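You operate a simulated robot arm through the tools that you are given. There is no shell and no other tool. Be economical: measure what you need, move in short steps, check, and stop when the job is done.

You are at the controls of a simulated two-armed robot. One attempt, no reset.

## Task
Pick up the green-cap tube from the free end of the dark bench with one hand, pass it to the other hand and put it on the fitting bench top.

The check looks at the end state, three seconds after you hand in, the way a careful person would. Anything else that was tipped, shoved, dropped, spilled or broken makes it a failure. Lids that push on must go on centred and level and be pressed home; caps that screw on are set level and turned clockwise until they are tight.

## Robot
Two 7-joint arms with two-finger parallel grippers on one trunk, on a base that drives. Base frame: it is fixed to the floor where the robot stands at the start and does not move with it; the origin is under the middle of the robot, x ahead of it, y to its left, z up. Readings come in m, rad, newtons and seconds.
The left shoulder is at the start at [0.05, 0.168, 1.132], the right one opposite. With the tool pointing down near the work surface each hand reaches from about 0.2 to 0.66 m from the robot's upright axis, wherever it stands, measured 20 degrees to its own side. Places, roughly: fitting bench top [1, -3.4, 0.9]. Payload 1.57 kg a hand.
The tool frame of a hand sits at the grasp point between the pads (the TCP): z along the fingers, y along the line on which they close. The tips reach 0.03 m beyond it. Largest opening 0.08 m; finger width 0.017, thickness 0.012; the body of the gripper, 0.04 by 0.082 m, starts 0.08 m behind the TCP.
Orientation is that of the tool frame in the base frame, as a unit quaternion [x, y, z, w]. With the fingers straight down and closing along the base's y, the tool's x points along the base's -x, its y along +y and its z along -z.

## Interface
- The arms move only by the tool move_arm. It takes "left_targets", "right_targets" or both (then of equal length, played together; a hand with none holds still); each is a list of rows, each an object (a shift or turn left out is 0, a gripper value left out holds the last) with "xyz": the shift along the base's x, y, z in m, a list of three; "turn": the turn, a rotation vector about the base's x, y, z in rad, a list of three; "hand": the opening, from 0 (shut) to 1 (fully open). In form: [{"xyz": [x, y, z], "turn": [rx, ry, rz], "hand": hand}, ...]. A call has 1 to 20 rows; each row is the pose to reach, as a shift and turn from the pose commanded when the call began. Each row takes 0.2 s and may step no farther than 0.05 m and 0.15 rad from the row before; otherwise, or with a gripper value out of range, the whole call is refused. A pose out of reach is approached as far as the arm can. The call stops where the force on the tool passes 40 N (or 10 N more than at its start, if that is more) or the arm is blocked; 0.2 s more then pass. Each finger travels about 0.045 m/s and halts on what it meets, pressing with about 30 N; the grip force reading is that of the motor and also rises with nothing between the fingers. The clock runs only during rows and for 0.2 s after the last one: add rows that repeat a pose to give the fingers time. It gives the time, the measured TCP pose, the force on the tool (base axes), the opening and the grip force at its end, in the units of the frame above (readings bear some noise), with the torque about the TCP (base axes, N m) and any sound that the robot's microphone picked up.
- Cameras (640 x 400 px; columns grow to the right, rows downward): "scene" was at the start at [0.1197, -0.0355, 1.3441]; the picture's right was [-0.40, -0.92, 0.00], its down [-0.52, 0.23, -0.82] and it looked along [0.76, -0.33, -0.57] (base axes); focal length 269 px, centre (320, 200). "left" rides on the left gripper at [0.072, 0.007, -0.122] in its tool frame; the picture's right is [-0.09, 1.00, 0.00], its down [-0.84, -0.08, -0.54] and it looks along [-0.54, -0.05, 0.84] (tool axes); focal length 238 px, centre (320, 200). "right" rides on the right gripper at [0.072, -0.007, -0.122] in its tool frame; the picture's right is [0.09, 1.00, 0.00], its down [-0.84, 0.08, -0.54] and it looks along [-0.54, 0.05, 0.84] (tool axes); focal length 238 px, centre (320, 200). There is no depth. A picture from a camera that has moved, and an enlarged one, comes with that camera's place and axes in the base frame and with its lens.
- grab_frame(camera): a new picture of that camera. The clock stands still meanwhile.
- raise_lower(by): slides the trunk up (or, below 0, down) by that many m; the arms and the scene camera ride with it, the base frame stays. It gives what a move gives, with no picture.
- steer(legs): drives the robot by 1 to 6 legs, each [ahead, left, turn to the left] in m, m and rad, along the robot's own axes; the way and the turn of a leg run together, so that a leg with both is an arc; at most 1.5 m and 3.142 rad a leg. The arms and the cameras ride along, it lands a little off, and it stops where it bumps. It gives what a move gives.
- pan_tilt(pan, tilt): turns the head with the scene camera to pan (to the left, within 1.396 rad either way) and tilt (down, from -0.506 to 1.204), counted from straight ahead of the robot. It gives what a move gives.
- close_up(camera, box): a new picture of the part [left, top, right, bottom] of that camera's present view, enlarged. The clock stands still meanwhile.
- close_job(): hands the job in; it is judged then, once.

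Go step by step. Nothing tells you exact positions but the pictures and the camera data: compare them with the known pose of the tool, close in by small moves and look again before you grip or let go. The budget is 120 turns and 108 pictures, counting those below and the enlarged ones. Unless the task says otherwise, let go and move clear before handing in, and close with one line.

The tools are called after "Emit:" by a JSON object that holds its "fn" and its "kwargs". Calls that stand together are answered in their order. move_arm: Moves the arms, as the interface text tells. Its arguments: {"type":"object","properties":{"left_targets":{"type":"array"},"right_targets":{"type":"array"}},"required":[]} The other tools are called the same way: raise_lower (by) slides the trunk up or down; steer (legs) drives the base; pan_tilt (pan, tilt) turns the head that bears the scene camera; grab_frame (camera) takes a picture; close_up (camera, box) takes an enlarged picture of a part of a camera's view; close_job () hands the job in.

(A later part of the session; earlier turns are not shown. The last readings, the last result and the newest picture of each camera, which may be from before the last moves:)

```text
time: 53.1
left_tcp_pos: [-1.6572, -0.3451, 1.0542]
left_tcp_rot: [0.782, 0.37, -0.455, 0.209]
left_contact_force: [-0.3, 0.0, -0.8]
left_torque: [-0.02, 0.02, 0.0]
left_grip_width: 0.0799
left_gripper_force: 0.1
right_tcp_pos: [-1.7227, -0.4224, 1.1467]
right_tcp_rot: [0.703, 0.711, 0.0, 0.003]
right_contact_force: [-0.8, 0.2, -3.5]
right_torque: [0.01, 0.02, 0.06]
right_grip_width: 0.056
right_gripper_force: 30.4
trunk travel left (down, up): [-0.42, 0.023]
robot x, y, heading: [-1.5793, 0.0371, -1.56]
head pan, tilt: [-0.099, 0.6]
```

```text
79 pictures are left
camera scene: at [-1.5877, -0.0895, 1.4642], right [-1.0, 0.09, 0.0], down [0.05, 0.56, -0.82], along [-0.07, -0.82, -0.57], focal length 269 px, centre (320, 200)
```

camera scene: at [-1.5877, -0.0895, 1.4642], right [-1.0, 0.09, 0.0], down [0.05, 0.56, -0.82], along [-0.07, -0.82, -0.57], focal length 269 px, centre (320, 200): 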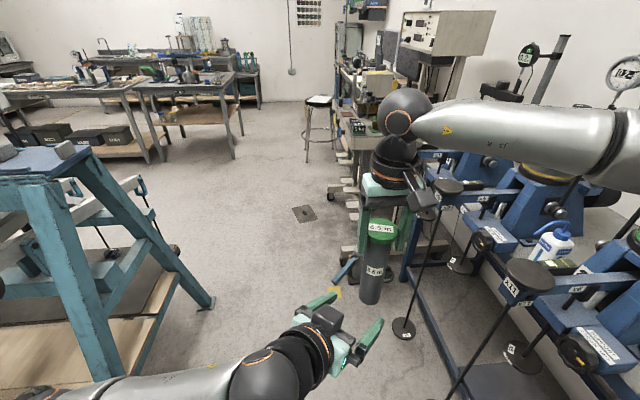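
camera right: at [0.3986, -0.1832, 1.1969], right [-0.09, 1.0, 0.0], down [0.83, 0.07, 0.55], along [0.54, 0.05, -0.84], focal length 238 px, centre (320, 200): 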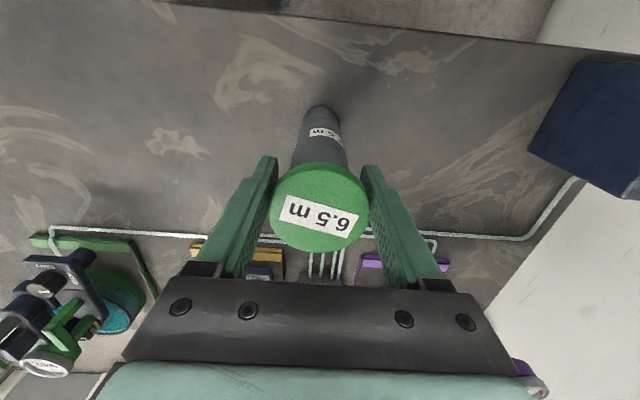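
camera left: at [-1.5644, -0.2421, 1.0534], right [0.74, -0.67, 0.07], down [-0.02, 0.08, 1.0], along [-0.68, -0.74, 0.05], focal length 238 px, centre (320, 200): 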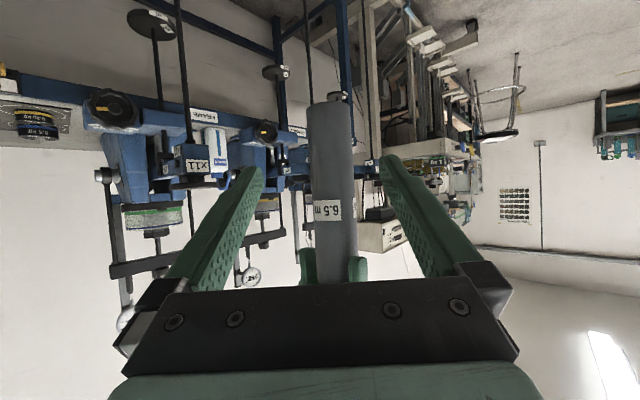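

The tube is centred between the left fingers, and its bottom is near z 0.967. I'll advance onto it.

Emit:
{"fn": "move_arm", "kwargs": {"left_targets": [{"xyz": [-0.02, -0.026, 0.0]}, {"xyz": [-0.042, -0.053, 0.0]}, {"xyz": [-0.063, -0.08, 0.0]}, {"xyz": [-0.063, -0.08, 0.0]}]}}

Emit:
{"fn": "grab_frame", "kwargs": {"camera": "left"}}

Emit:
{"fn": "close_up", "kwargs": {"camera": "scene", "box": [280, 170, 480, 370]}}

Emit:
{"fn": "grab_frame", "kwargs": {"camera": "right"}}

```text
time: 54.1
left_tcp_pos: [-1.7215, -0.4256, 1.0522]
left_tcp_rot: [0.783, 0.369, -0.456, 0.209]
left_contact_force: [-0.5, -0.3, 0.0]
left_torque: [-0.01, -0.01, -0.02]
left_grip_width: 0.0802
left_gripper_force: 0.1
right_tcp_pos: [-1.7219, -0.4226, 1.1494]
right_tcp_rot: [0.703, 0.711, 0.0, 0.002]
right_contact_force: [0.0, 0.5, -3.1]
right_torque: [0.03, 0.03, 0.02]
right_grip_width: 0.056
right_gripper_force: 30.2
trunk travel left (down, up): [-0.42, 0.023]
robot x, y, heading: [-1.5799, 0.0393, -1.564]
head pan, tilt: [-0.099, 0.6]
```

```text
78 pictures are left
camera left: at [-1.6272, -0.3227, 1.0519], right [0.74, -0.67, 0.07], down [-0.02, 0.08, 1.0], along [-0.68, -0.73, 0.05], focal length 238 px, centre (320, 200)
```

left: 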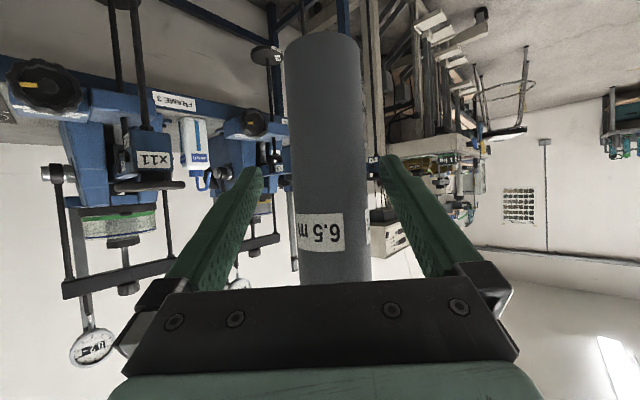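

```text
2.00 times, centred on (380, 270) of scene
camera zoom: at [-1.5866, -0.0891, 1.4642], right [-1.0, 0.09, 0.0], down [0.05, 0.56, -0.83], along [-0.07, -0.82, -0.56], focal length 538 px, centre (200, 60)
```

zoom: 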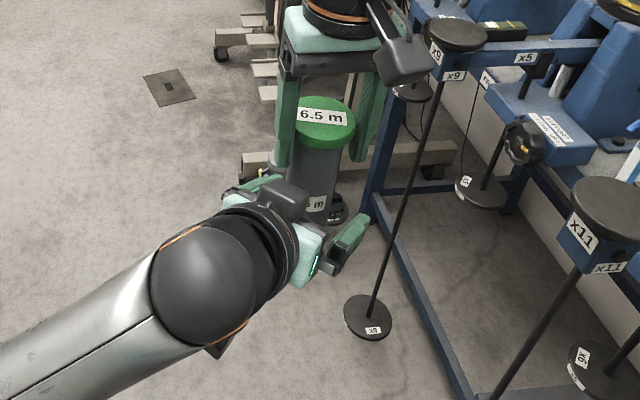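

```text
76 pictures are left
camera right: at [-1.7292, -0.3506, 1.2686], right [0.99, 0.1, 0.0], down [0.08, -0.83, 0.55], along [0.06, -0.54, -0.84], focal length 238 px, centre (320, 200)
```

right: 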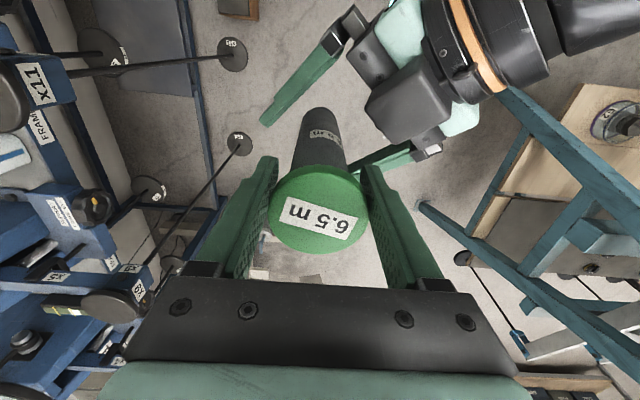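

Both views show the tube between the left fingers, off-centre by about 4 mm. I'll correct that and close the left hand.

Emit:
{"fn": "move_arm", "kwargs": {"left_targets": [{"xyz": [0.0036, -0.003, 0.0]}, {"xyz": [0.0036, -0.003, 0.0], "hand": 0.8}, {"xyz": [0.0036, -0.003, 0.0], "hand": 0.65}, {"xyz": [0.0036, -0.003, 0.0], "hand": 0.5}, {"xyz": [0.0036, -0.003, 0.0], "hand": 0.3}, {"xyz": [0.0036, -0.003, 0.0], "hand": 0.2}, {"xyz": [0.0036, -0.003, 0.0], "hand": 0.2}]}}

Emit:
{"fn": "grab_frame", "kwargs": {"camera": "left"}}

```text
time: 55.7
left_tcp_pos: [-1.7175, -0.429, 1.0533]
left_tcp_rot: [0.783, 0.37, -0.454, 0.209]
left_contact_force: [2.4, -2.2, 1.5]
left_torque: [-0.41, -0.23, 0.03]
left_grip_width: 0.0439
left_gripper_force: 29.4
right_tcp_pos: [-1.7211, -0.4232, 1.1469]
right_tcp_rot: [0.703, 0.711, 0.0, 0.003]
right_contact_force: [-2.6, 1.7, -1.9]
right_torque: [0.59, 0.44, -0.06]
right_grip_width: 0.056
right_gripper_force: 29.9
trunk travel left (down, up): [-0.42, 0.023]
robot x, y, heading: [-1.5783, 0.0336, -1.56]
head pan, tilt: [-0.099, 0.6]
```

```text
75 pictures are left
camera left: at [-1.6231, -0.3255, 1.0518], right [0.74, -0.67, 0.07], down [-0.02, 0.08, 1.0], along [-0.68, -0.74, 0.05], focal length 238 px, centre (320, 200)
```

left: 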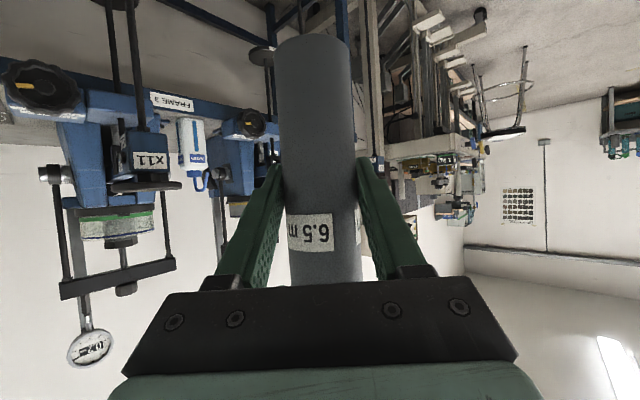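

Both hands hold the tube (left grip width 0.044 m, 29 N). I'll release the right hand and check before lifting it away.

Emit:
{"fn": "move_arm", "kwargs": {"right_targets": [{"hand": 0.8}, {"hand": 1.0}, {"hand": 1.0}, {"hand": 1.0}]}}

Emit:
{"fn": "grab_frame", "kwargs": {"camera": "right"}}

```text
time: 56.7
left_tcp_pos: [-1.7183, -0.4282, 1.0516]
left_tcp_rot: [0.783, 0.37, -0.454, 0.208]
left_contact_force: [0.4, -0.2, 0.1]
left_torque: [0.02, 0.0, -0.01]
left_grip_width: 0.0435
left_gripper_force: 29.5
right_tcp_pos: [-1.7209, -0.4231, 1.1472]
right_tcp_rot: [0.703, 0.711, 0.001, 0.004]
right_contact_force: [-0.3, 0.2, 0.2]
right_torque: [-0.04, 0.03, 0.0]
right_grip_width: 0.08
right_gripper_force: 0.1
trunk travel left (down, up): [-0.42, 0.023]
robot x, y, heading: [-1.5815, 0.0425, -1.555]
head pan, tilt: [-0.099, 0.6]
```

```text
74 pictures are left
camera right: at [-1.7295, -0.3508, 1.2685], right [0.99, 0.1, 0.0], down [0.08, -0.83, 0.55], along [0.06, -0.54, -0.84], focal length 238 px, centre (320, 200)
```

right: 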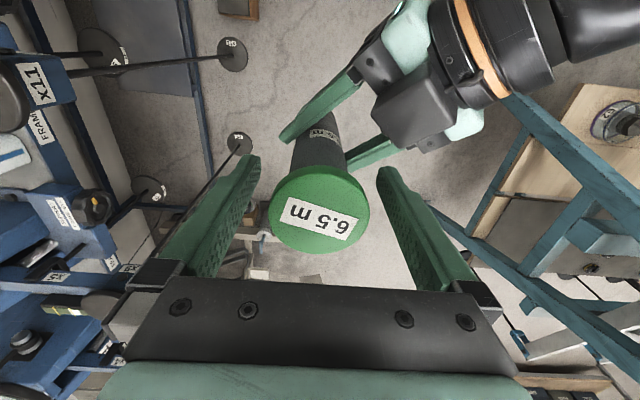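

The right hand is clear of the cap, so I'll lift it straight up and verify that the left hand holds the tube.

Emit:
{"fn": "move_arm", "kwargs": {"right_targets": [{"xyz": [0.0, 0.0, 0.03]}, {"xyz": [0.0, 0.0, 0.06]}, {"xyz": [0.0, 0.03, 0.09]}, {"xyz": [-0.03, 0.06, 0.12]}, {"xyz": [-0.04, 0.1, 0.14]}]}}

Emit:
{"fn": "grab_frame", "kwargs": {"camera": "scene"}}

Emit:
{"fn": "grab_frame", "kwargs": {"camera": "left"}}

```text
refused: row 4 steps farther than a row can; nothing moved
```

```text
73 pictures are left
camera scene: at [-1.587, -0.0893, 1.4642], right [-1.0, 0.09, 0.0], down [0.05, 0.56, -0.82], along [-0.07, -0.82, -0.57], focal length 269 px, centre (320, 200)
```

scene: 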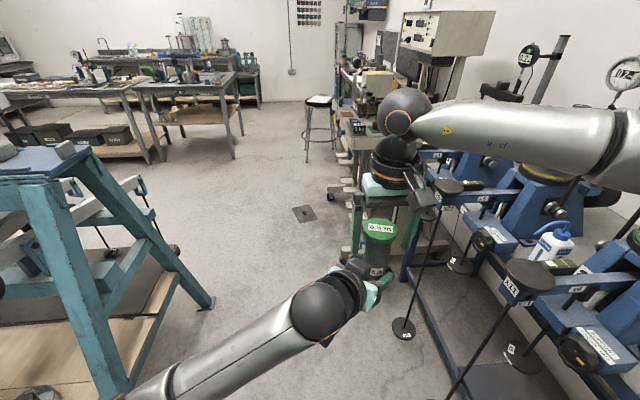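

```text
72 pictures are left
camera left: at [-1.6234, -0.3253, 1.0519], right [0.74, -0.67, 0.07], down [-0.02, 0.08, 1.0], along [-0.68, -0.73, 0.05], focal length 238 px, centre (320, 200)
```

left: 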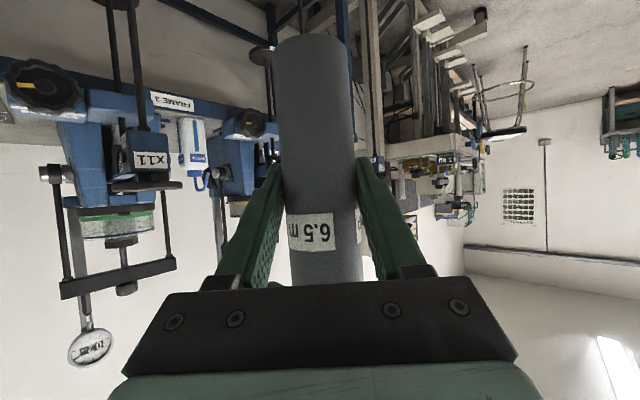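

The row steps were too long, so I'll repeat the move with smaller ones.

Emit:
{"fn": "move_arm", "kwargs": {"right_targets": [{"xyz": [0.0, 0.0, 0.03]}, {"xyz": [0.0, 0.0, 0.06]}, {"xyz": [0.0, 0.02, 0.09]}, {"xyz": [-0.01, 0.05, 0.12]}, {"xyz": [-0.02, 0.08, 0.14]}, {"xyz": [-0.03, 0.11, 0.15]}]}}

Emit:
{"fn": "grab_frame", "kwargs": {"camera": "scene"}}

```text
time: 58.1
left_tcp_pos: [-1.7177, -0.4288, 1.0527]
left_tcp_rot: [0.782, 0.369, -0.456, 0.209]
left_contact_force: [-0.6, 0.9, -0.2]
left_torque: [0.0, 0.0, -0.01]
left_grip_width: 0.0433
left_gripper_force: 30.1
right_tcp_pos: [-1.7523, -0.314, 1.2982]
right_tcp_rot: [0.704, 0.711, 0.0, 0.003]
right_contact_force: [-0.5, 0.4, 0.2]
right_torque: [-0.03, -0.03, 0.04]
right_grip_width: 0.0799
right_gripper_force: 0.1
right hand out of reach, approached as far as the arm can: row 1, 2, 3
trunk travel left (down, up): [-0.42, 0.023]
robot x, y, heading: [-1.5821, 0.0392, -1.559]
head pan, tilt: [-0.099, 0.6]
```

```text
71 pictures are left
camera scene: at [-1.5872, -0.0883, 1.4643], right [-1.0, 0.09, 0.0], down [0.05, 0.56, -0.83], along [-0.07, -0.82, -0.56], focal length 269 px, centre (320, 200)
```

scene: 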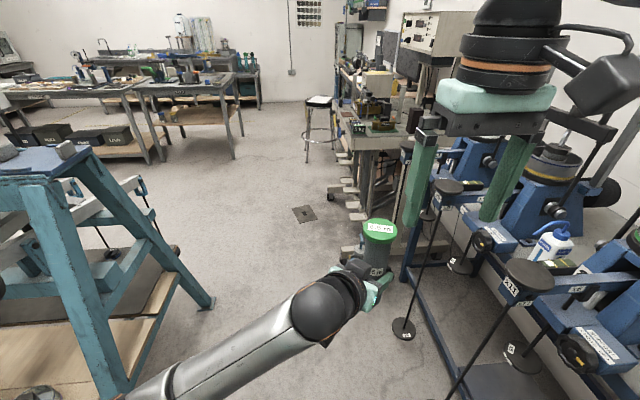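

The left hand holds the tube upright. I'll raise it a little, bring it towards the centre, then shift left to the middle of the corridor and drive down it.

Emit:
{"fn": "move_arm", "kwargs": {"left_targets": [{"xyz": [0.01, 0.02, 0.03]}, {"xyz": [0.03, 0.03, 0.06]}, {"xyz": [0.05, 0.04, 0.09]}]}}

Emit:
{"fn": "steer", "kwargs": {"legs": [[0, 0.17, 0], [0.5, 0, 0]]}}

Emit:
{"fn": "pan_tilt", "kwargs": {"pan": 0.3, "tilt": 0.6}}

Emit:
{"fn": "grab_frame", "kwargs": {"camera": "scene"}}

```text
time: 58.9
left_tcp_pos: [-1.6659, -0.3898, 1.1437]
left_tcp_rot: [0.783, 0.369, -0.456, 0.209]
left_contact_force: [-0.3, 1.6, -3.2]
left_torque: [0.0, -0.04, 0.0]
left_grip_width: 0.0431
left_gripper_force: 30.1
right_tcp_pos: [-1.7519, -0.3138, 1.2999]
right_tcp_rot: [0.703, 0.711, 0.001, 0.002]
right_contact_force: [0.8, 0.2, 0.1]
right_torque: [-0.01, 0.01, 0.0]
right_grip_width: 0.08
right_gripper_force: 0.0
trunk travel left (down, up): [-0.42, 0.023]
robot x, y, heading: [-1.5798, 0.0408, -1.557]
head pan, tilt: [-0.099, 0.6]
```

```text
time: 63.6
left_tcp_pos: [-1.4868, -0.8886, 1.1427]
left_tcp_rot: [0.783, 0.37, -0.455, 0.209]
left_contact_force: [0.7, 0.6, -3.0]
left_torque: [0.04, -0.01, 0.0]
left_grip_width: 0.043
left_gripper_force: 30.0
right_tcp_pos: [-1.5727, -0.8136, 1.2992]
right_tcp_rot: [0.702, 0.712, 0.001, 0.002]
right_contact_force: [0.1, -0.7, 0.1]
right_torque: [0.02, 0.01, 0.0]
right_grip_width: 0.0801
right_gripper_force: 0.1
trunk travel left (down, up): [-0.42, 0.023]
robot x, y, heading: [-1.4015, -0.4616, -1.56]
head pan, tilt: [-0.099, 0.6]
```

```text
time: 64.5
left_tcp_pos: [-1.4877, -0.8879, 1.1434]
left_tcp_rot: [0.782, 0.37, -0.456, 0.209]
left_contact_force: [-0.1, 0.2, -3.1]
left_torque: [0.0, 0.0, -0.01]
left_grip_width: 0.0429
left_gripper_force: 30.0
right_tcp_pos: [-1.5727, -0.8138, 1.2986]
right_tcp_rot: [0.702, 0.712, 0.0, 0.002]
right_contact_force: [0.0, 0.1, 0.1]
right_torque: [0.0, 0.03, 0.0]
right_grip_width: 0.0801
right_gripper_force: 0.1
trunk travel left (down, up): [-0.42, 0.023]
robot x, y, heading: [-1.3986, -0.4588, -1.558]
head pan, tilt: [0.3, 0.6]
```

```text
70 pictures are left
camera scene: at [-1.3732, -0.5836, 1.4642], right [-0.95, -0.31, 0.0], down [-0.17, 0.54, -0.82], along [0.25, -0.79, -0.57], focal length 269 px, centre (320, 200)
```

scene: 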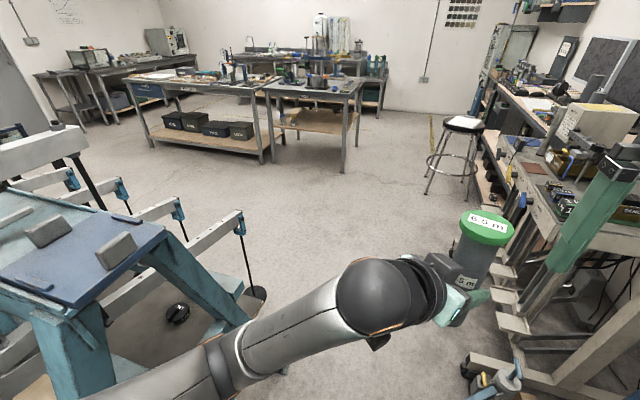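

I'm clear of the narrow part. The long bench around (0 to 1.4, -2.8 to -3.4) seems to be the fitting bench, so I'll zoom in to check its contents and any free space.

Emit:
{"fn": "close_up", "kwargs": {"camera": "scene", "box": [20, 20, 400, 180]}}

Emit:
{"fn": "close_up", "kwargs": {"camera": "scene", "box": [120, 40, 300, 110]}}

```text
1.68 times, centred on (210, 100) of scene
camera zoom: at [-1.3732, -0.5836, 1.4642], right [-0.95, -0.31, 0.0], down [-0.17, 0.54, -0.82], along [0.25, -0.79, -0.57], focal length 453 px, centre (505, 368)
```

zoom: 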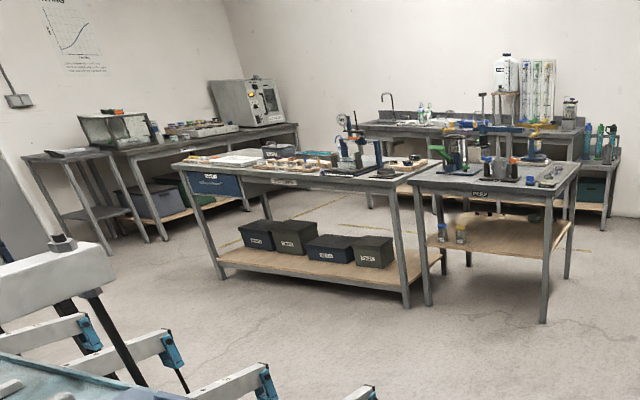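

```text
3.56 times, centred on (210, 75) of scene
camera zoom: at [-1.3732, -0.5836, 1.4642], right [-0.95, -0.31, 0.0], down [-0.17, 0.54, -0.82], along [0.25, -0.79, -0.57], focal length 956 px, centre (711, 644)
```

zoom: 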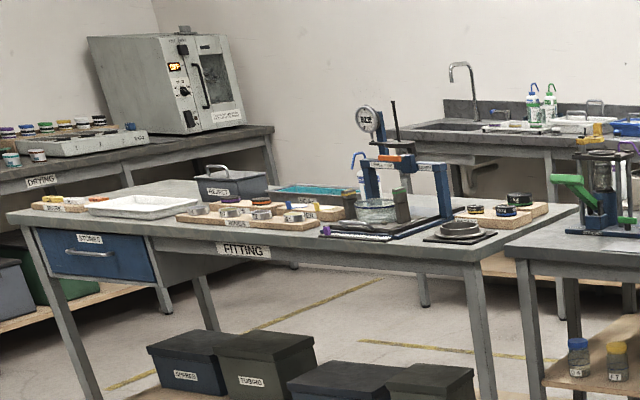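

The label reads "FITTING", so this is the bench. I'll drive down to y of about -2.0, then strafe left in front of it.

Emit:
{"fn": "steer", "kwargs": {"legs": [[0.8, 0, 0], [0.72, 0, -0.012], [0, 1.0, 0], [0, 0.8, 0]]}}

Emit:
{"fn": "pan_tilt", "kwargs": {"pan": 0.0, "tilt": 0.5}}

Emit:
{"fn": "grab_frame", "kwargs": {"camera": "scene"}}

```text
time: 88.1
left_tcp_pos: [0.3276, -2.4181, 1.1431]
left_tcp_rot: [0.787, 0.36, -0.458, 0.203]
left_contact_force: [0.1, 0.0, -3.2]
left_torque: [0.02, -0.05, -0.02]
left_grip_width: 0.0428
left_gripper_force: 30.2
right_tcp_pos: [0.2446, -2.3405, 1.2998]
right_tcp_rot: [0.712, 0.702, 0.001, 0.003]
right_contact_force: [-0.9, 0.0, 0.5]
right_torque: [-0.01, 0.02, 0.0]
right_grip_width: 0.0799
right_gripper_force: 0.0
trunk travel left (down, up): [-0.42, 0.023]
robot x, y, heading: [0.4254, -1.9918, -1.581]
head pan, tilt: [0.3, 0.6]
```

```text
time: 88.9
left_tcp_pos: [0.3281, -2.4182, 1.1438]
left_tcp_rot: [0.787, 0.36, -0.457, 0.202]
left_contact_force: [-0.5, 0.9, -3.7]
left_torque: [0.04, -0.02, -0.06]
left_grip_width: 0.0428
left_gripper_force: 29.8
right_tcp_pos: [0.2445, -2.3405, 1.2985]
right_tcp_rot: [0.711, 0.703, 0.0, 0.003]
right_contact_force: [-0.3, -0.7, -0.7]
right_torque: [-0.01, 0.0, -0.02]
right_grip_width: 0.08
right_gripper_force: 0.0
trunk travel left (down, up): [-0.42, 0.023]
robot x, y, heading: [0.4264, -1.9885, -1.584]
head pan, tilt: [0.0, 0.499]
```

```text
67 pictures are left
camera scene: at [0.4232, -2.1224, 1.4732], right [-1.0, 0.01, 0.0], down [0.01, 0.48, -0.88], along [-0.01, -0.88, -0.48], focal length 269 px, centre (320, 200)
```

scene: 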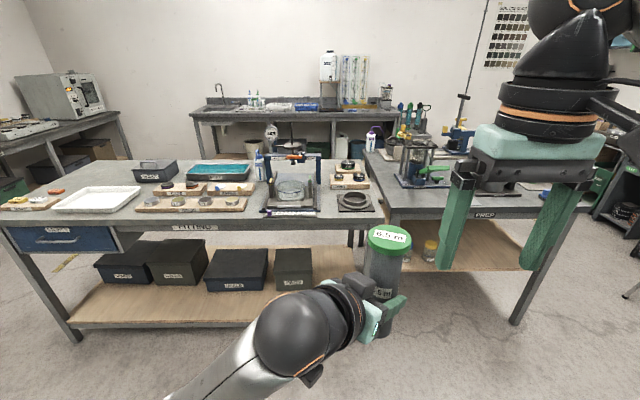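

The bench top spans roughly x 0.2 to 1.58, y -2.95 to -3.7. I'll zoom in for a free spot.

Emit:
{"fn": "close_up", "kwargs": {"camera": "scene", "box": [0, 140, 200, 250]}}

Emit:
{"fn": "close_up", "kwargs": {"camera": "scene", "box": [190, 140, 390, 250]}}

```text
3.20 times, centred on (100, 195) of scene
camera zoom: at [0.4232, -2.1224, 1.4732], right [-1.0, 0.01, 0.0], down [0.01, 0.48, -0.88], along [-0.01, -0.88, -0.48], focal length 860 px, centre (1024, 216)
```

zoom: 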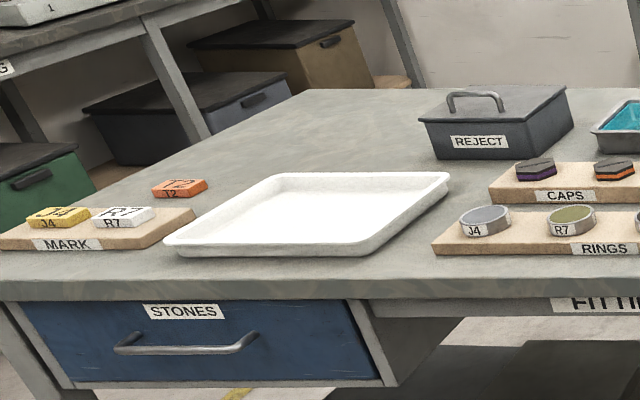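

```text
3.20 times, centred on (290, 195) of scene
camera zoom: at [0.4232, -2.1224, 1.4732], right [-1.0, 0.01, 0.0], down [0.01, 0.48, -0.88], along [-0.01, -0.88, -0.48], focal length 860 px, centre (416, 216)
```

zoom: 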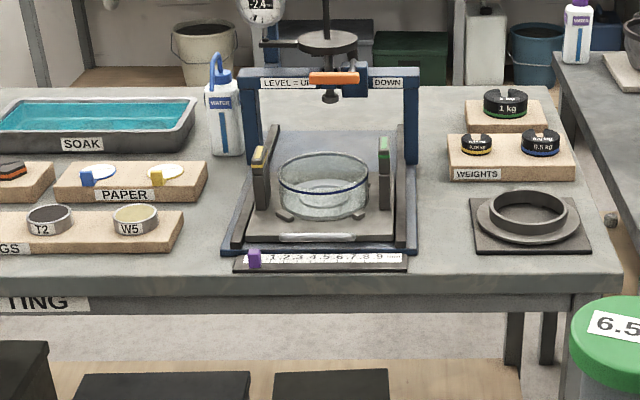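

A free channel lies between the white tray and the RINGS/CAPS boards, at x about 1.22 and y about -3.1. I'll strafe over in front of it and approach part of the way.

Emit:
{"fn": "steer", "kwargs": {"legs": [[0, 0.77, 0.013], [0.4, 0, 0]]}}

Emit:
{"fn": "pan_tilt", "kwargs": {"pan": 0.0, "tilt": 0.75}}

Emit:
{"fn": "grab_frame", "kwargs": {"camera": "scene"}}

Emit:
{"fn": "grab_frame", "kwargs": {"camera": "right"}}

```text
time: 98.1
left_tcp_pos: [1.1043, -2.8231, 1.1436]
left_tcp_rot: [0.784, 0.368, -0.456, 0.207]
left_contact_force: [-0.3, -0.2, -3.1]
left_torque: [0.02, -0.02, 0.02]
left_grip_width: 0.0427
left_gripper_force: 29.7
right_tcp_pos: [1.021, -2.7486, 1.2977]
right_tcp_rot: [0.704, 0.71, 0.0, 0.003]
right_contact_force: [-0.1, -0.1, -0.2]
right_torque: [-0.01, 0.0, 0.0]
right_grip_width: 0.0801
right_gripper_force: 0.0
trunk travel left (down, up): [-0.42, 0.023]
robot x, y, heading: [1.1937, -2.3981, -1.559]
head pan, tilt: [0.0, 0.499]
```

```text
time: 98.9
left_tcp_pos: [1.1053, -2.8228, 1.1435]
left_tcp_rot: [0.783, 0.368, -0.456, 0.208]
left_contact_force: [0.5, -0.4, -3.3]
left_torque: [0.04, 0.01, -0.04]
left_grip_width: 0.0427
left_gripper_force: 29.8
right_tcp_pos: [1.0205, -2.7487, 1.298]
right_tcp_rot: [0.705, 0.709, 0.0, 0.003]
right_contact_force: [0.4, 0.1, -0.1]
right_torque: [-0.01, -0.01, 0.02]
right_grip_width: 0.0799
right_gripper_force: 0.1
trunk travel left (down, up): [-0.42, 0.023]
robot x, y, heading: [1.1937, -2.391, -1.562]
head pan, tilt: [0.0, 0.75]
```

```text
64 pictures are left
camera scene: at [1.195, -2.518, 1.4514], right [-1.0, -0.01, 0.0], down [-0.01, 0.68, -0.73], along [0.01, -0.73, -0.68], focal length 269 px, centre (320, 200)
```

scene: 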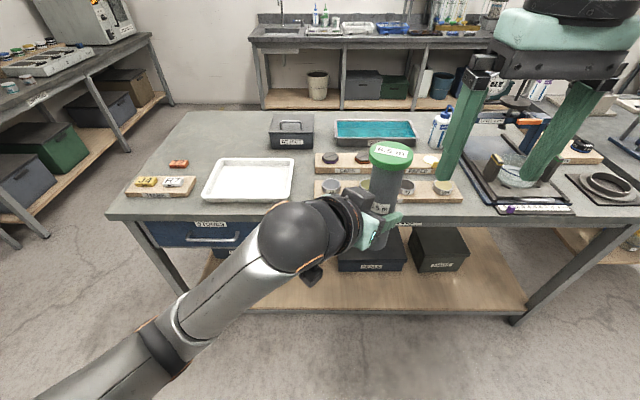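

```text
63 pictures are left
camera right: at [1.0131, -2.6757, 1.4195], right [1.0, 0.1, 0.0], down [0.08, -0.83, 0.55], along [0.06, -0.54, -0.84], focal length 238 px, centre (320, 200)
```

right: 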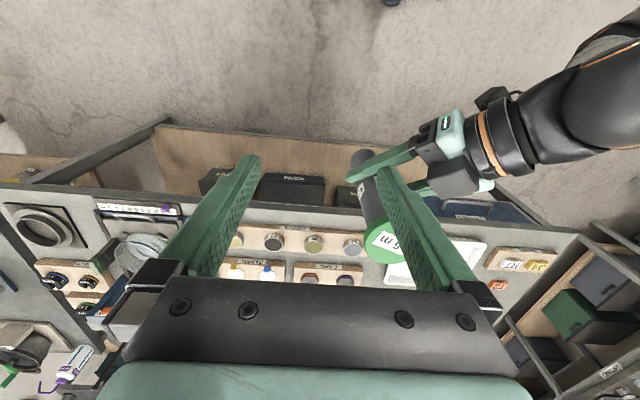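

I'll zoom in on the channel to measure it precisely.

Emit:
{"fn": "close_up", "kwargs": {"camera": "scene", "box": [240, 120, 370, 230]}}

```text
3.64 times, centred on (305, 175) of scene
camera zoom: at [1.195, -2.518, 1.4514], right [-1.0, -0.01, 0.0], down [-0.01, 0.68, -0.73], along [0.01, -0.73, -0.68], focal length 978 px, centre (374, 291)
```

zoom: 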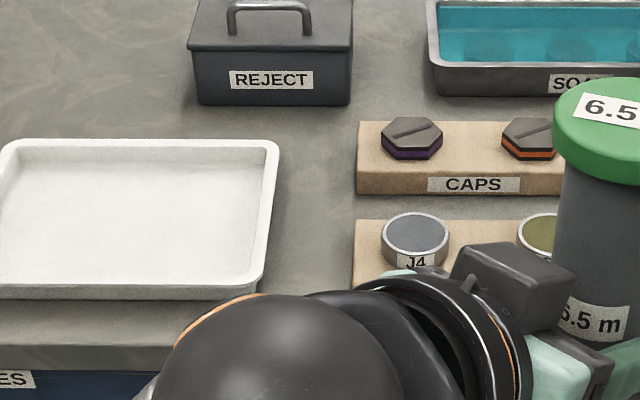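

The channel is centred at x about 1.256 and 7 cm wide, and I'm aiming for y about -3.14. I'll strafe 0.1 and move forward 0.22 to bring it within comfortable reach.

Emit:
{"fn": "steer", "kwargs": {"legs": [[0, 0.1, -0.009], [0.22, 0, 0]]}}

Emit:
{"fn": "grab_frame", "kwargs": {"camera": "scene"}}

Emit:
{"fn": "grab_frame", "kwargs": {"camera": "right"}}

```text
time: 101.8
left_tcp_pos: [1.1991, -3.0444, 1.1437]
left_tcp_rot: [0.786, 0.362, -0.458, 0.204]
left_contact_force: [-0.5, 0.6, -2.6]
left_torque: [0.0, 0.02, -0.01]
left_grip_width: 0.0426
left_gripper_force: 30.0
right_tcp_pos: [1.117, -2.9685, 1.2974]
right_tcp_rot: [0.709, 0.705, 0.0, 0.003]
right_contact_force: [0.2, 0.0, -1.6]
right_torque: [0.01, 0.04, 0.0]
right_grip_width: 0.08
right_gripper_force: 0.0
trunk travel left (down, up): [-0.42, 0.023]
robot x, y, heading: [1.296, -2.6152, -1.573]
head pan, tilt: [0.0, 0.75]
```

```text
61 pictures are left
camera scene: at [1.294, -2.7403, 1.4512], right [-1.0, 0.0, 0.0], down [0.0, 0.68, -0.73], along [0.0, -0.73, -0.68], focal length 269 px, centre (320, 200)
```

scene: 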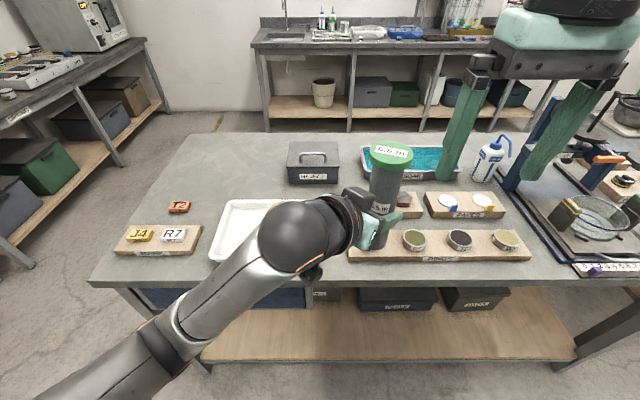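

```text
60 pictures are left
camera right: at [1.1103, -2.8958, 1.4193], right [1.0, 0.09, 0.0], down [0.07, -0.84, 0.54], along [0.05, -0.54, -0.84], focal length 238 px, centre (320, 200)
```

right: 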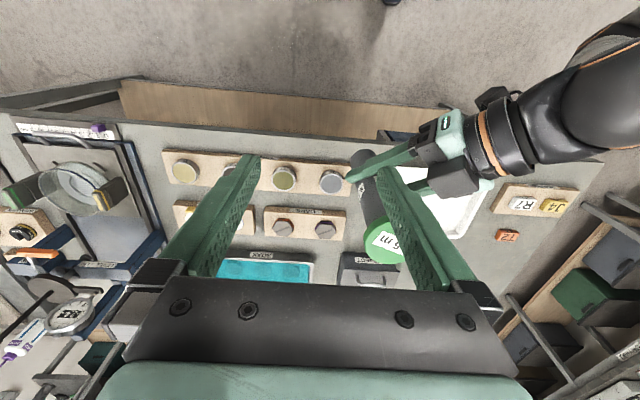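

I'll move the tube over the target spot at the present height, then check alignment from both views.

Emit:
{"fn": "move_arm", "kwargs": {"left_targets": [{"xyz": [0.03, -0.03, 0.0]}, {"xyz": [0.057, -0.06, 0.0]}, {"xyz": [0.057, -0.1, 0.0]}]}}

Emit:
{"fn": "grab_frame", "kwargs": {"camera": "right"}}

Emit:
{"fn": "close_up", "kwargs": {"camera": "scene", "box": [220, 130, 460, 280]}}

Emit:
{"fn": "grab_frame", "kwargs": {"camera": "left"}}

```text
time: 102.5
left_tcp_pos: [1.2582, -3.1432, 1.1426]
left_tcp_rot: [0.786, 0.363, -0.456, 0.205]
left_contact_force: [-0.7, -0.8, -3.8]
left_torque: [0.03, -0.04, 0.01]
left_grip_width: 0.0423
left_gripper_force: 30.3
right_tcp_pos: [1.1169, -2.9677, 1.2988]
right_tcp_rot: [0.709, 0.705, 0.0, 0.003]
right_contact_force: [-0.1, 0.3, -0.2]
right_torque: [-0.01, -0.01, 0.01]
right_grip_width: 0.0801
right_gripper_force: 0.2
trunk travel left (down, up): [-0.42, 0.023]
robot x, y, heading: [1.2941, -2.6114, -1.573]
head pan, tilt: [0.0, 0.75]
```

```text
59 pictures are left
camera right: at [1.1099, -2.8959, 1.4192], right [1.0, 0.09, 0.0], down [0.07, -0.84, 0.54], along [0.05, -0.54, -0.84], focal length 238 px, centre (320, 200)
```

right: 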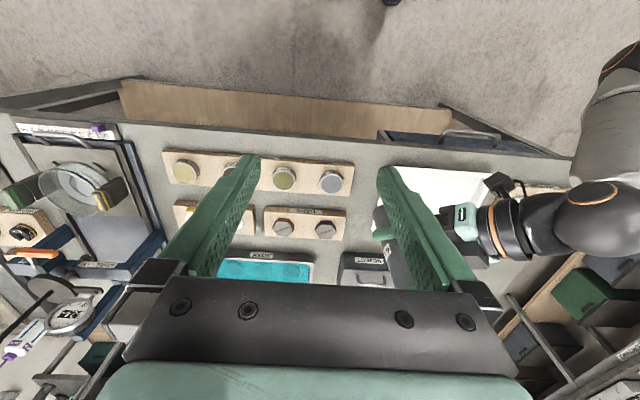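

```text
2.67 times, centred on (340, 205) of scene
camera zoom: at [1.2936, -2.7404, 1.4512], right [-1.0, 0.0, 0.0], down [0.0, 0.68, -0.73], along [0.0, -0.73, -0.68], focal length 717 px, centre (267, 187)
```

zoom: 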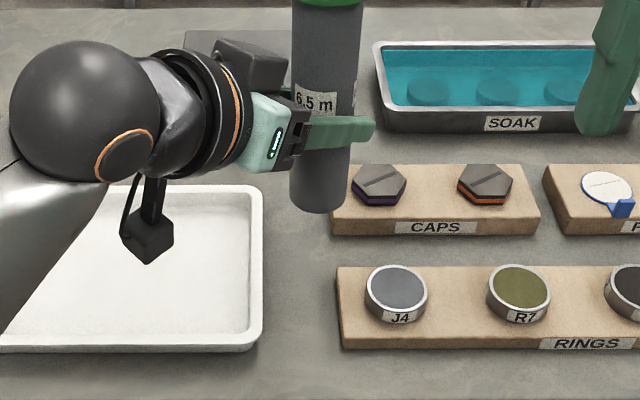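

```text
57 pictures are left
camera left: at [1.3545, -3.0414, 1.1424], right [0.73, -0.69, 0.07], down [-0.02, 0.08, 1.0], along [-0.69, -0.72, 0.05], focal length 238 px, centre (320, 200)
```

left: 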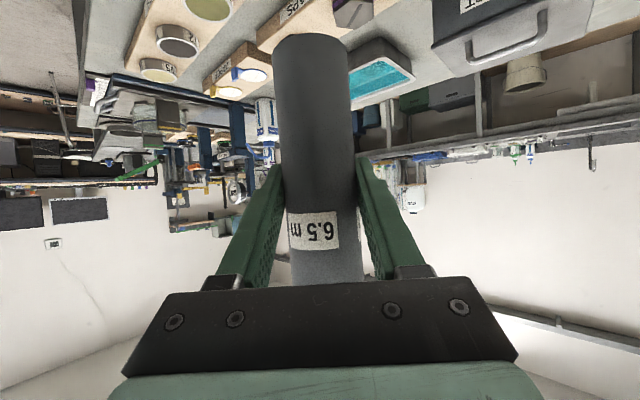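

The channel runs from x 1.227 to 1.297. The tube leans about 1.6° and sits about 9 mm too far to -x. I'll correct both and lower most of the way.

Emit:
{"fn": "move_arm", "kwargs": {"left_targets": [{"xyz": [0.009, 0.0, 0.0], "turn": [-0.019, -0.02, 0]}, {"xyz": [0.009, 0.0, -0.03], "turn": [-0.019, -0.02, 0]}, {"xyz": [0.009, 0.0, -0.06], "turn": [-0.019, -0.02, 0]}, {"xyz": [0.009, 0.0, -0.09], "turn": [-0.019, -0.02, 0]}, {"xyz": [0.009, 0.0, -0.115], "turn": [-0.019, -0.02, 0]}]}}

Emit:
{"fn": "close_up", "kwargs": {"camera": "scene", "box": [220, 130, 460, 280]}}

Emit:
{"fn": "grab_frame", "kwargs": {"camera": "left"}}

Emit:
{"fn": "grab_frame", "kwargs": {"camera": "right"}}

```text
time: 103.8
left_tcp_pos: [1.2672, -3.1445, 1.026]
left_tcp_rot: [0.789, 0.357, -0.452, 0.216]
left_contact_force: [-0.1, 0.0, -4.0]
left_torque: [0.04, -0.02, -0.03]
left_grip_width: 0.0426
left_gripper_force: 30.7
right_tcp_pos: [1.1178, -2.9664, 1.2987]
right_tcp_rot: [0.709, 0.706, 0.0, 0.002]
right_contact_force: [0.3, 1.2, 0.3]
right_torque: [0.02, 0.02, 0.02]
right_grip_width: 0.0803
right_gripper_force: 0.1
trunk travel left (down, up): [-0.42, 0.023]
robot x, y, heading: [1.2974, -2.6198, -1.574]
head pan, tilt: [0.0, 0.75]
```

```text
2.67 times, centred on (340, 205) of scene
camera zoom: at [1.2942, -2.7397, 1.4513], right [-1.0, 0.0, 0.0], down [0.0, 0.68, -0.73], along [0.0, -0.73, -0.68], focal length 717 px, centre (267, 187)
```

zoom: 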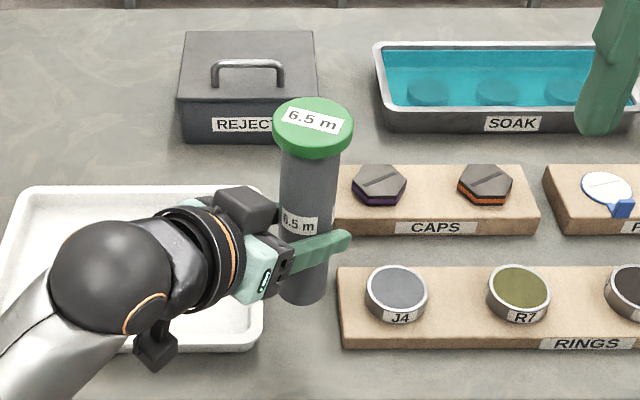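

```text
55 pictures are left
camera left: at [1.3624, -3.0418, 1.0261], right [0.72, -0.68, 0.1], down [-0.04, 0.1, 0.99], along [-0.69, -0.72, 0.05], focal length 238 px, centre (320, 200)
```

left: 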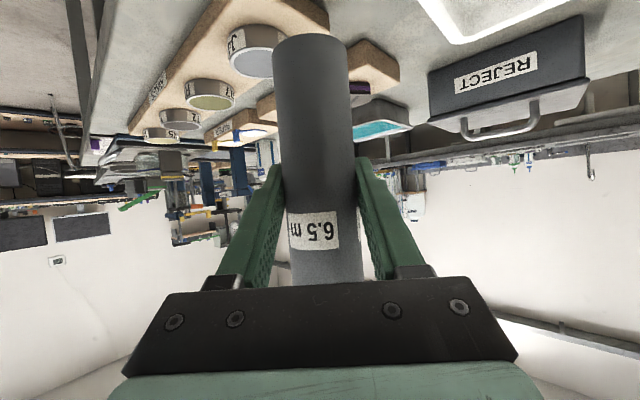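

```text
54 pictures are left
camera right: at [1.1104, -2.8952, 1.4196], right [1.0, 0.09, 0.0], down [0.07, -0.84, 0.55], along [0.05, -0.54, -0.84], focal length 238 px, centre (320, 200)
```

right: 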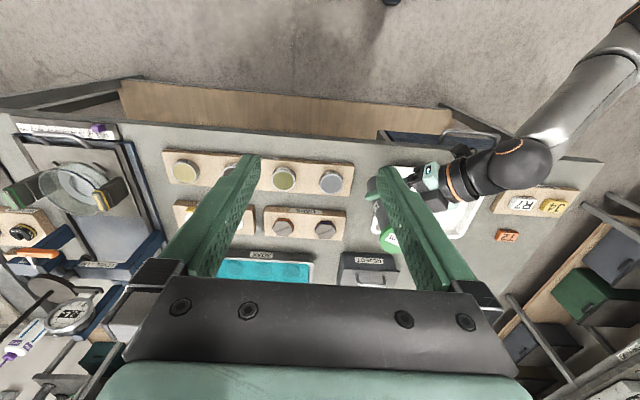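

The tube is now upright and at x 1.261, mid-channel. I'll lower it the last few centimetres and watch the force.

Emit:
{"fn": "move_arm", "kwargs": {"left_targets": [{"xyz": [0.0, 0.0, -0.015]}, {"xyz": [0.0, 0.0, -0.027]}, {"xyz": [0.0, 0.0, -0.032]}, {"xyz": [0.0, 0.0, -0.032]}]}}

Emit:
{"fn": "close_up", "kwargs": {"camera": "scene", "box": [260, 170, 380, 270]}}

Emit:
{"fn": "grab_frame", "kwargs": {"camera": "left"}}

```text
time: 104.8
left_tcp_pos: [1.2655, -3.1437, 0.9963]
left_tcp_rot: [0.788, 0.356, -0.453, 0.215]
left_contact_force: [0.5, 0.4, -3.1]
left_torque: [0.03, -0.01, 0.01]
left_grip_width: 0.0425
left_gripper_force: 30.8
right_tcp_pos: [1.1169, -2.9685, 1.2977]
right_tcp_rot: [0.709, 0.705, 0.0, 0.003]
right_contact_force: [1.7, 0.3, -0.3]
right_torque: [0.03, -0.02, 0.0]
right_grip_width: 0.0799
right_gripper_force: 0.1
trunk travel left (down, up): [-0.42, 0.023]
robot x, y, heading: [1.2973, -2.6175, -1.575]
head pan, tilt: [0.0, 0.75]
```

```text
4.00 times, centred on (320, 220) of scene
camera zoom: at [1.294, -2.7396, 1.4513], right [-1.0, 0.0, 0.0], down [0.0, 0.68, -0.73], along [0.0, -0.73, -0.68], focal length 1076 px, centre (320, 120)
```

zoom: 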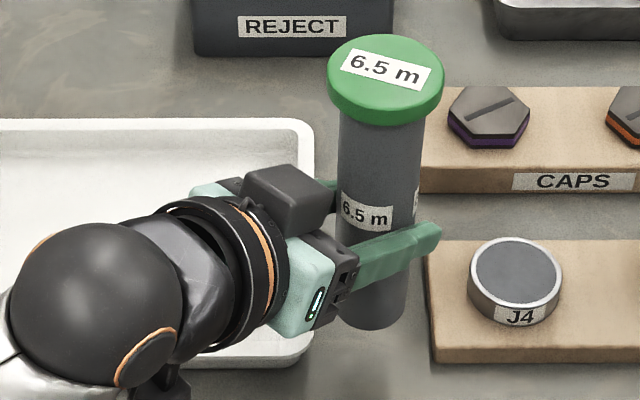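

```text
52 pictures are left
camera left: at [1.3628, -3.0418, 0.9954], right [0.72, -0.68, 0.1], down [-0.04, 0.1, 0.99], along [-0.69, -0.72, 0.05], focal length 238 px, centre (320, 200)
```

left: 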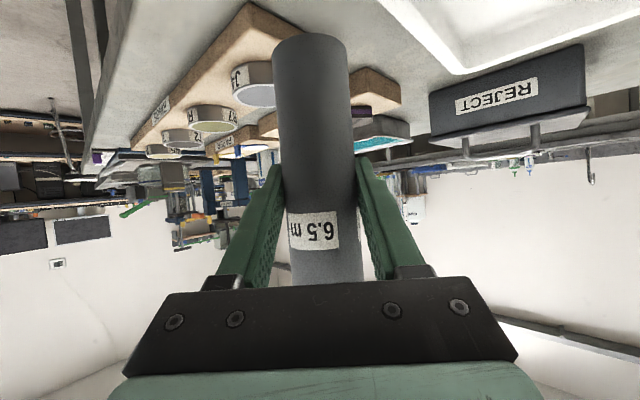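

The tube isn't touching yet (z force is still its weight), so I'll creep down in small steps.

Emit:
{"fn": "move_arm", "kwargs": {"left_targets": [{"xyz": [0.0, 0.0, -0.003]}, {"xyz": [0.0, 0.0, -0.006]}, {"xyz": [0.0, 0.0, -0.006]}]}}

Emit:
{"fn": "move_arm", "kwargs": {"left_targets": [{"xyz": [0.0, 0.0, -0.003]}, {"xyz": [0.0, 0.0, -0.003]}]}}

```text
time: 105.5
left_tcp_pos: [1.2656, -3.1447, 0.9896]
left_tcp_rot: [0.788, 0.356, -0.453, 0.216]
left_contact_force: [0.0, 0.4, -3.2]
left_torque: [0.03, 0.0, 0.04]
left_grip_width: 0.0424
left_gripper_force: 29.8
right_tcp_pos: [1.1159, -2.9681, 1.2988]
right_tcp_rot: [0.708, 0.706, 0.0, 0.003]
right_contact_force: [0.2, 0.7, -0.8]
right_torque: [0.02, 0.01, -0.04]
right_grip_width: 0.08
right_gripper_force: 0.0
trunk travel left (down, up): [-0.42, 0.023]
robot x, y, heading: [1.295, -2.6191, -1.578]
head pan, tilt: [0.0, 0.75]
```

```text
time: 106.2
left_tcp_pos: [1.2662, -3.1431, 0.9875]
left_tcp_rot: [0.788, 0.356, -0.453, 0.216]
left_contact_force: [0.2, 0.5, -2.4]
left_torque: [0.01, -0.03, 0.0]
left_grip_width: 0.0425
left_gripper_force: 29.9
right_tcp_pos: [1.1173, -2.9676, 1.2992]
right_tcp_rot: [0.71, 0.705, 0.0, 0.002]
right_contact_force: [0.7, 0.1, -0.8]
right_torque: [0.02, 0.01, -0.02]
right_grip_width: 0.0799
right_gripper_force: 0.0
trunk travel left (down, up): [-0.42, 0.023]
robot x, y, heading: [1.2941, -2.617, -1.577]
head pan, tilt: [0.0, 0.75]
```

Emit:
{"fn": "move_arm", "kwargs": {"left_targets": [{"xyz": [0.0, 0.0, -0.003]}, {"xyz": [0.0, 0.0, -0.003]}]}}

Emit:
{"fn": "close_up", "kwargs": {"camera": "scene", "box": [260, 170, 380, 270]}}

Emit:
{"fn": "grab_frame", "kwargs": {"camera": "left"}}

```text
time: 106.8
left_tcp_pos: [1.2661, -3.144, 0.9842]
left_tcp_rot: [0.788, 0.356, -0.453, 0.215]
left_contact_force: [0.9, -0.2, -3.5]
left_torque: [0.0, 0.02, -0.01]
left_grip_width: 0.0426
left_gripper_force: 30.4
right_tcp_pos: [1.1166, -2.9673, 1.2979]
right_tcp_rot: [0.709, 0.705, 0.0, 0.001]
right_contact_force: [0.1, -0.1, 0.6]
right_torque: [0.01, -0.02, -0.02]
right_grip_width: 0.0801
right_gripper_force: 0.0
trunk travel left (down, up): [-0.42, 0.023]
robot x, y, heading: [1.2969, -2.6157, -1.578]
head pan, tilt: [0.0, 0.75]
```

```text
4.00 times, centred on (320, 220) of scene
camera zoom: at [1.294, -2.7396, 1.4513], right [-1.0, 0.0, 0.0], down [0.0, 0.68, -0.73], along [0.0, -0.73, -0.68], focal length 1076 px, centre (320, 120)
```

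zoom: 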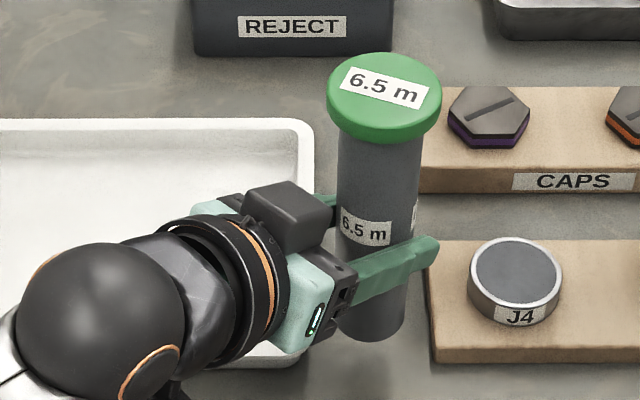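

```text
50 pictures are left
camera left: at [1.363, -3.0418, 0.9831], right [0.72, -0.68, 0.1], down [-0.04, 0.1, 0.99], along [-0.69, -0.72, 0.05], focal length 238 px, centre (320, 200)
```

left: 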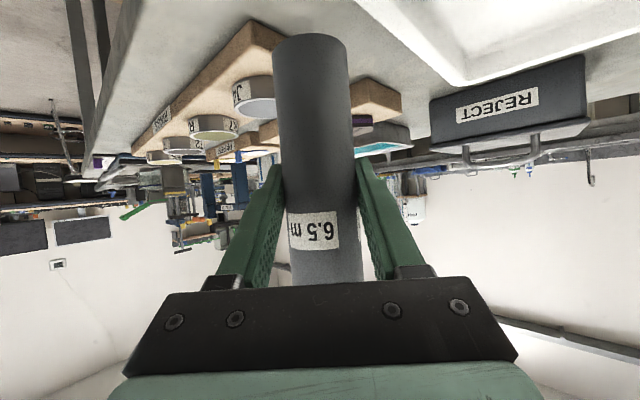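

Still hanging free. I'll continue creeping down.

Emit:
{"fn": "move_arm", "kwargs": {"left_targets": [{"xyz": [0.0, 0.0, -0.002]}, {"xyz": [0.0, 0.0, -0.004]}, {"xyz": [0.0, 0.0, -0.004]}]}}

Emit:
{"fn": "move_arm", "kwargs": {"left_targets": [{"xyz": [0.0, 0.0, -0.002]}, {"xyz": [0.0, 0.0, -0.003]}, {"xyz": [0.0, 0.0, -0.003]}]}}

```text
time: 107.5
left_tcp_pos: [1.2661, -3.1424, 0.9802]
left_tcp_rot: [0.789, 0.356, -0.452, 0.216]
left_contact_force: [0.3, 0.1, -3.1]
left_torque: [0.02, 0.0, -0.01]
left_grip_width: 0.0429
left_gripper_force: 30.3
right_tcp_pos: [1.1167, -2.9662, 1.2984]
right_tcp_rot: [0.709, 0.705, 0.0, 0.003]
right_contact_force: [-0.3, 1.1, 0.2]
right_torque: [-0.02, -0.01, -0.02]
right_grip_width: 0.0802
right_gripper_force: 0.0
trunk travel left (down, up): [-0.42, 0.023]
robot x, y, heading: [1.2924, -2.6178, -1.571]
head pan, tilt: [0.0, 0.75]
```

```text
time: 108.3
left_tcp_pos: [1.267, -3.1439, 0.9776]
left_tcp_rot: [0.789, 0.357, -0.452, 0.215]
left_contact_force: [-0.2, 0.5, -3.2]
left_torque: [0.01, -0.04, -0.02]
left_grip_width: 0.0424
left_gripper_force: 30.1
right_tcp_pos: [1.1175, -2.9665, 1.2993]
right_tcp_rot: [0.709, 0.705, 0.001, 0.003]
right_contact_force: [-0.4, 0.5, -0.2]
right_torque: [0.02, 0.02, -0.01]
right_grip_width: 0.0799
right_gripper_force: 0.2
trunk travel left (down, up): [-0.42, 0.023]
robot x, y, heading: [1.2982, -2.6175, -1.575]
head pan, tilt: [0.0, 0.75]
```

Emit:
{"fn": "move_arm", "kwargs": {"left_targets": [{"xyz": [0.0, 0.0, -0.002]}, {"xyz": [0.0, 0.0, -0.003]}, {"xyz": [0.0, 0.0, -0.003]}]}}

Emit:
{"fn": "close_up", "kwargs": {"camera": "scene", "box": [290, 200, 390, 280]}}

Emit:
{"fn": "close_up", "kwargs": {"camera": "left", "box": [200, 0, 460, 160]}}

```text
time: 109.2
left_tcp_pos: [1.2662, -3.1417, 0.9731]
left_tcp_rot: [0.788, 0.356, -0.453, 0.215]
left_contact_force: [0.1, -0.1, -2.3]
left_torque: [0.05, -0.01, 0.01]
left_grip_width: 0.0427
left_gripper_force: 30.1
right_tcp_pos: [1.1177, -2.9669, 1.2989]
right_tcp_rot: [0.709, 0.705, 0.001, 0.003]
right_contact_force: [0.0, -0.5, 0.6]
right_torque: [-0.01, -0.01, 0.01]
right_grip_width: 0.0798
right_gripper_force: 0.0
trunk travel left (down, up): [-0.42, 0.023]
robot x, y, heading: [1.2968, -2.6187, -1.577]
head pan, tilt: [0.0, 0.75]
```

```text
5.00 times, centred on (340, 240) of scene
camera zoom: at [1.2941, -2.7396, 1.4513], right [-1.0, 0.0, 0.0], down [0.0, 0.68, -0.73], along [0.0, -0.73, -0.68], focal length 1344 px, centre (220, 0)
```

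zoom: 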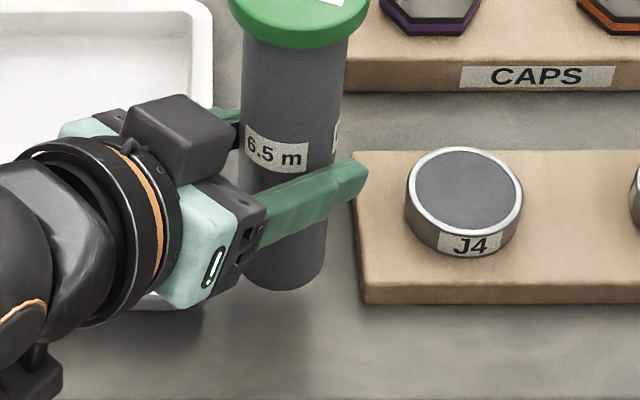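

```text
2.46 times, centred on (330, 80) of left
camera zoom: at [1.3631, -3.041, 0.9734], right [0.72, -0.68, 0.1], down [-0.04, 0.1, 0.99], along [-0.69, -0.72, 0.05], focal length 587 px, centre (295, 495)
```

zoom: 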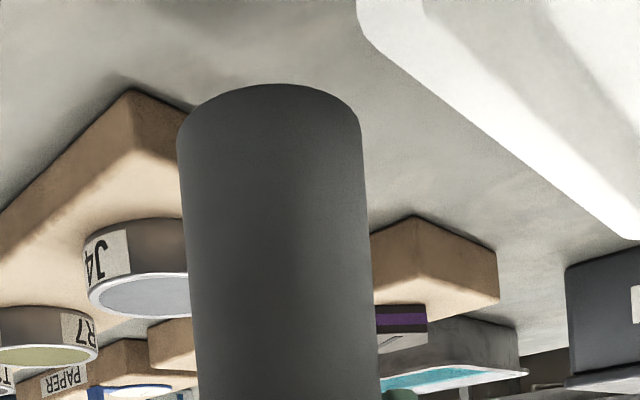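

Triangulating the RINGS board corner puts the bench top at about z 0.864, so roughly 2 to 3 cm remain. I'll lower further, then creep.

Emit:
{"fn": "move_arm", "kwargs": {"left_targets": [{"xyz": [0.0, 0.0, -0.006]}, {"xyz": [0.0, 0.0, -0.012]}, {"xyz": [0.0, 0.0, -0.016]}, {"xyz": [0.0, 0.0, -0.016]}]}}

Emit:
{"fn": "close_up", "kwargs": {"camera": "left", "box": [200, 0, 460, 160]}}

Emit:
{"fn": "close_up", "kwargs": {"camera": "scene", "box": [260, 200, 390, 290]}}

```text
time: 110.2
left_tcp_pos: [1.2663, -3.1423, 0.957]
left_tcp_rot: [0.788, 0.358, -0.452, 0.217]
left_contact_force: [0.6, 0.1, -3.5]
left_torque: [0.04, -0.02, 0.0]
left_grip_width: 0.0427
left_gripper_force: 29.7
right_tcp_pos: [1.1161, -2.9674, 1.2991]
right_tcp_rot: [0.709, 0.705, 0.001, 0.002]
right_contact_force: [0.7, 0.2, 0.2]
right_torque: [0.02, 0.01, -0.01]
right_grip_width: 0.0802
right_gripper_force: 0.1
trunk travel left (down, up): [-0.42, 0.023]
robot x, y, heading: [1.2967, -2.6165, -1.572]
head pan, tilt: [0.0, 0.75]
```

```text
2.46 times, centred on (330, 80) of left
camera zoom: at [1.3626, -3.0409, 0.9569], right [0.72, -0.68, 0.1], down [-0.04, 0.1, 0.99], along [-0.69, -0.72, 0.05], focal length 587 px, centre (295, 495)
```

zoom: 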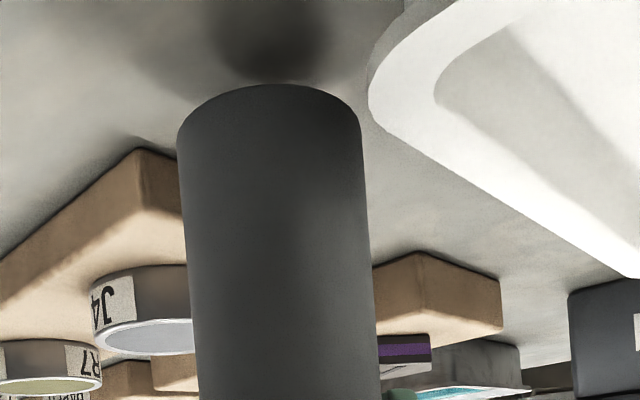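

```text
4.44 times, centred on (325, 245) of scene
camera zoom: at [1.294, -2.7396, 1.4513], right [-1.0, 0.0, 0.0], down [0.0, 0.68, -0.73], along [0.0, -0.73, -0.68], focal length 1195 px, centre (298, 0)
```

zoom: 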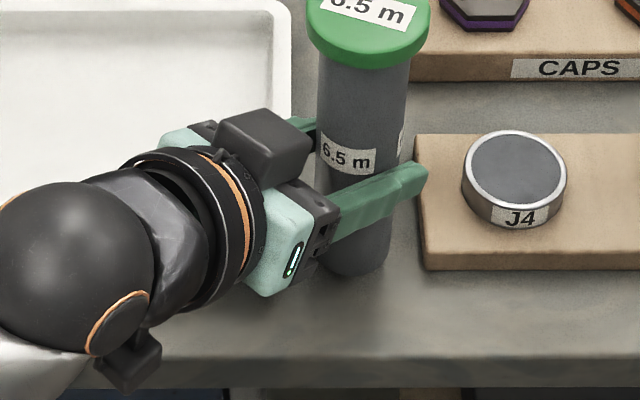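

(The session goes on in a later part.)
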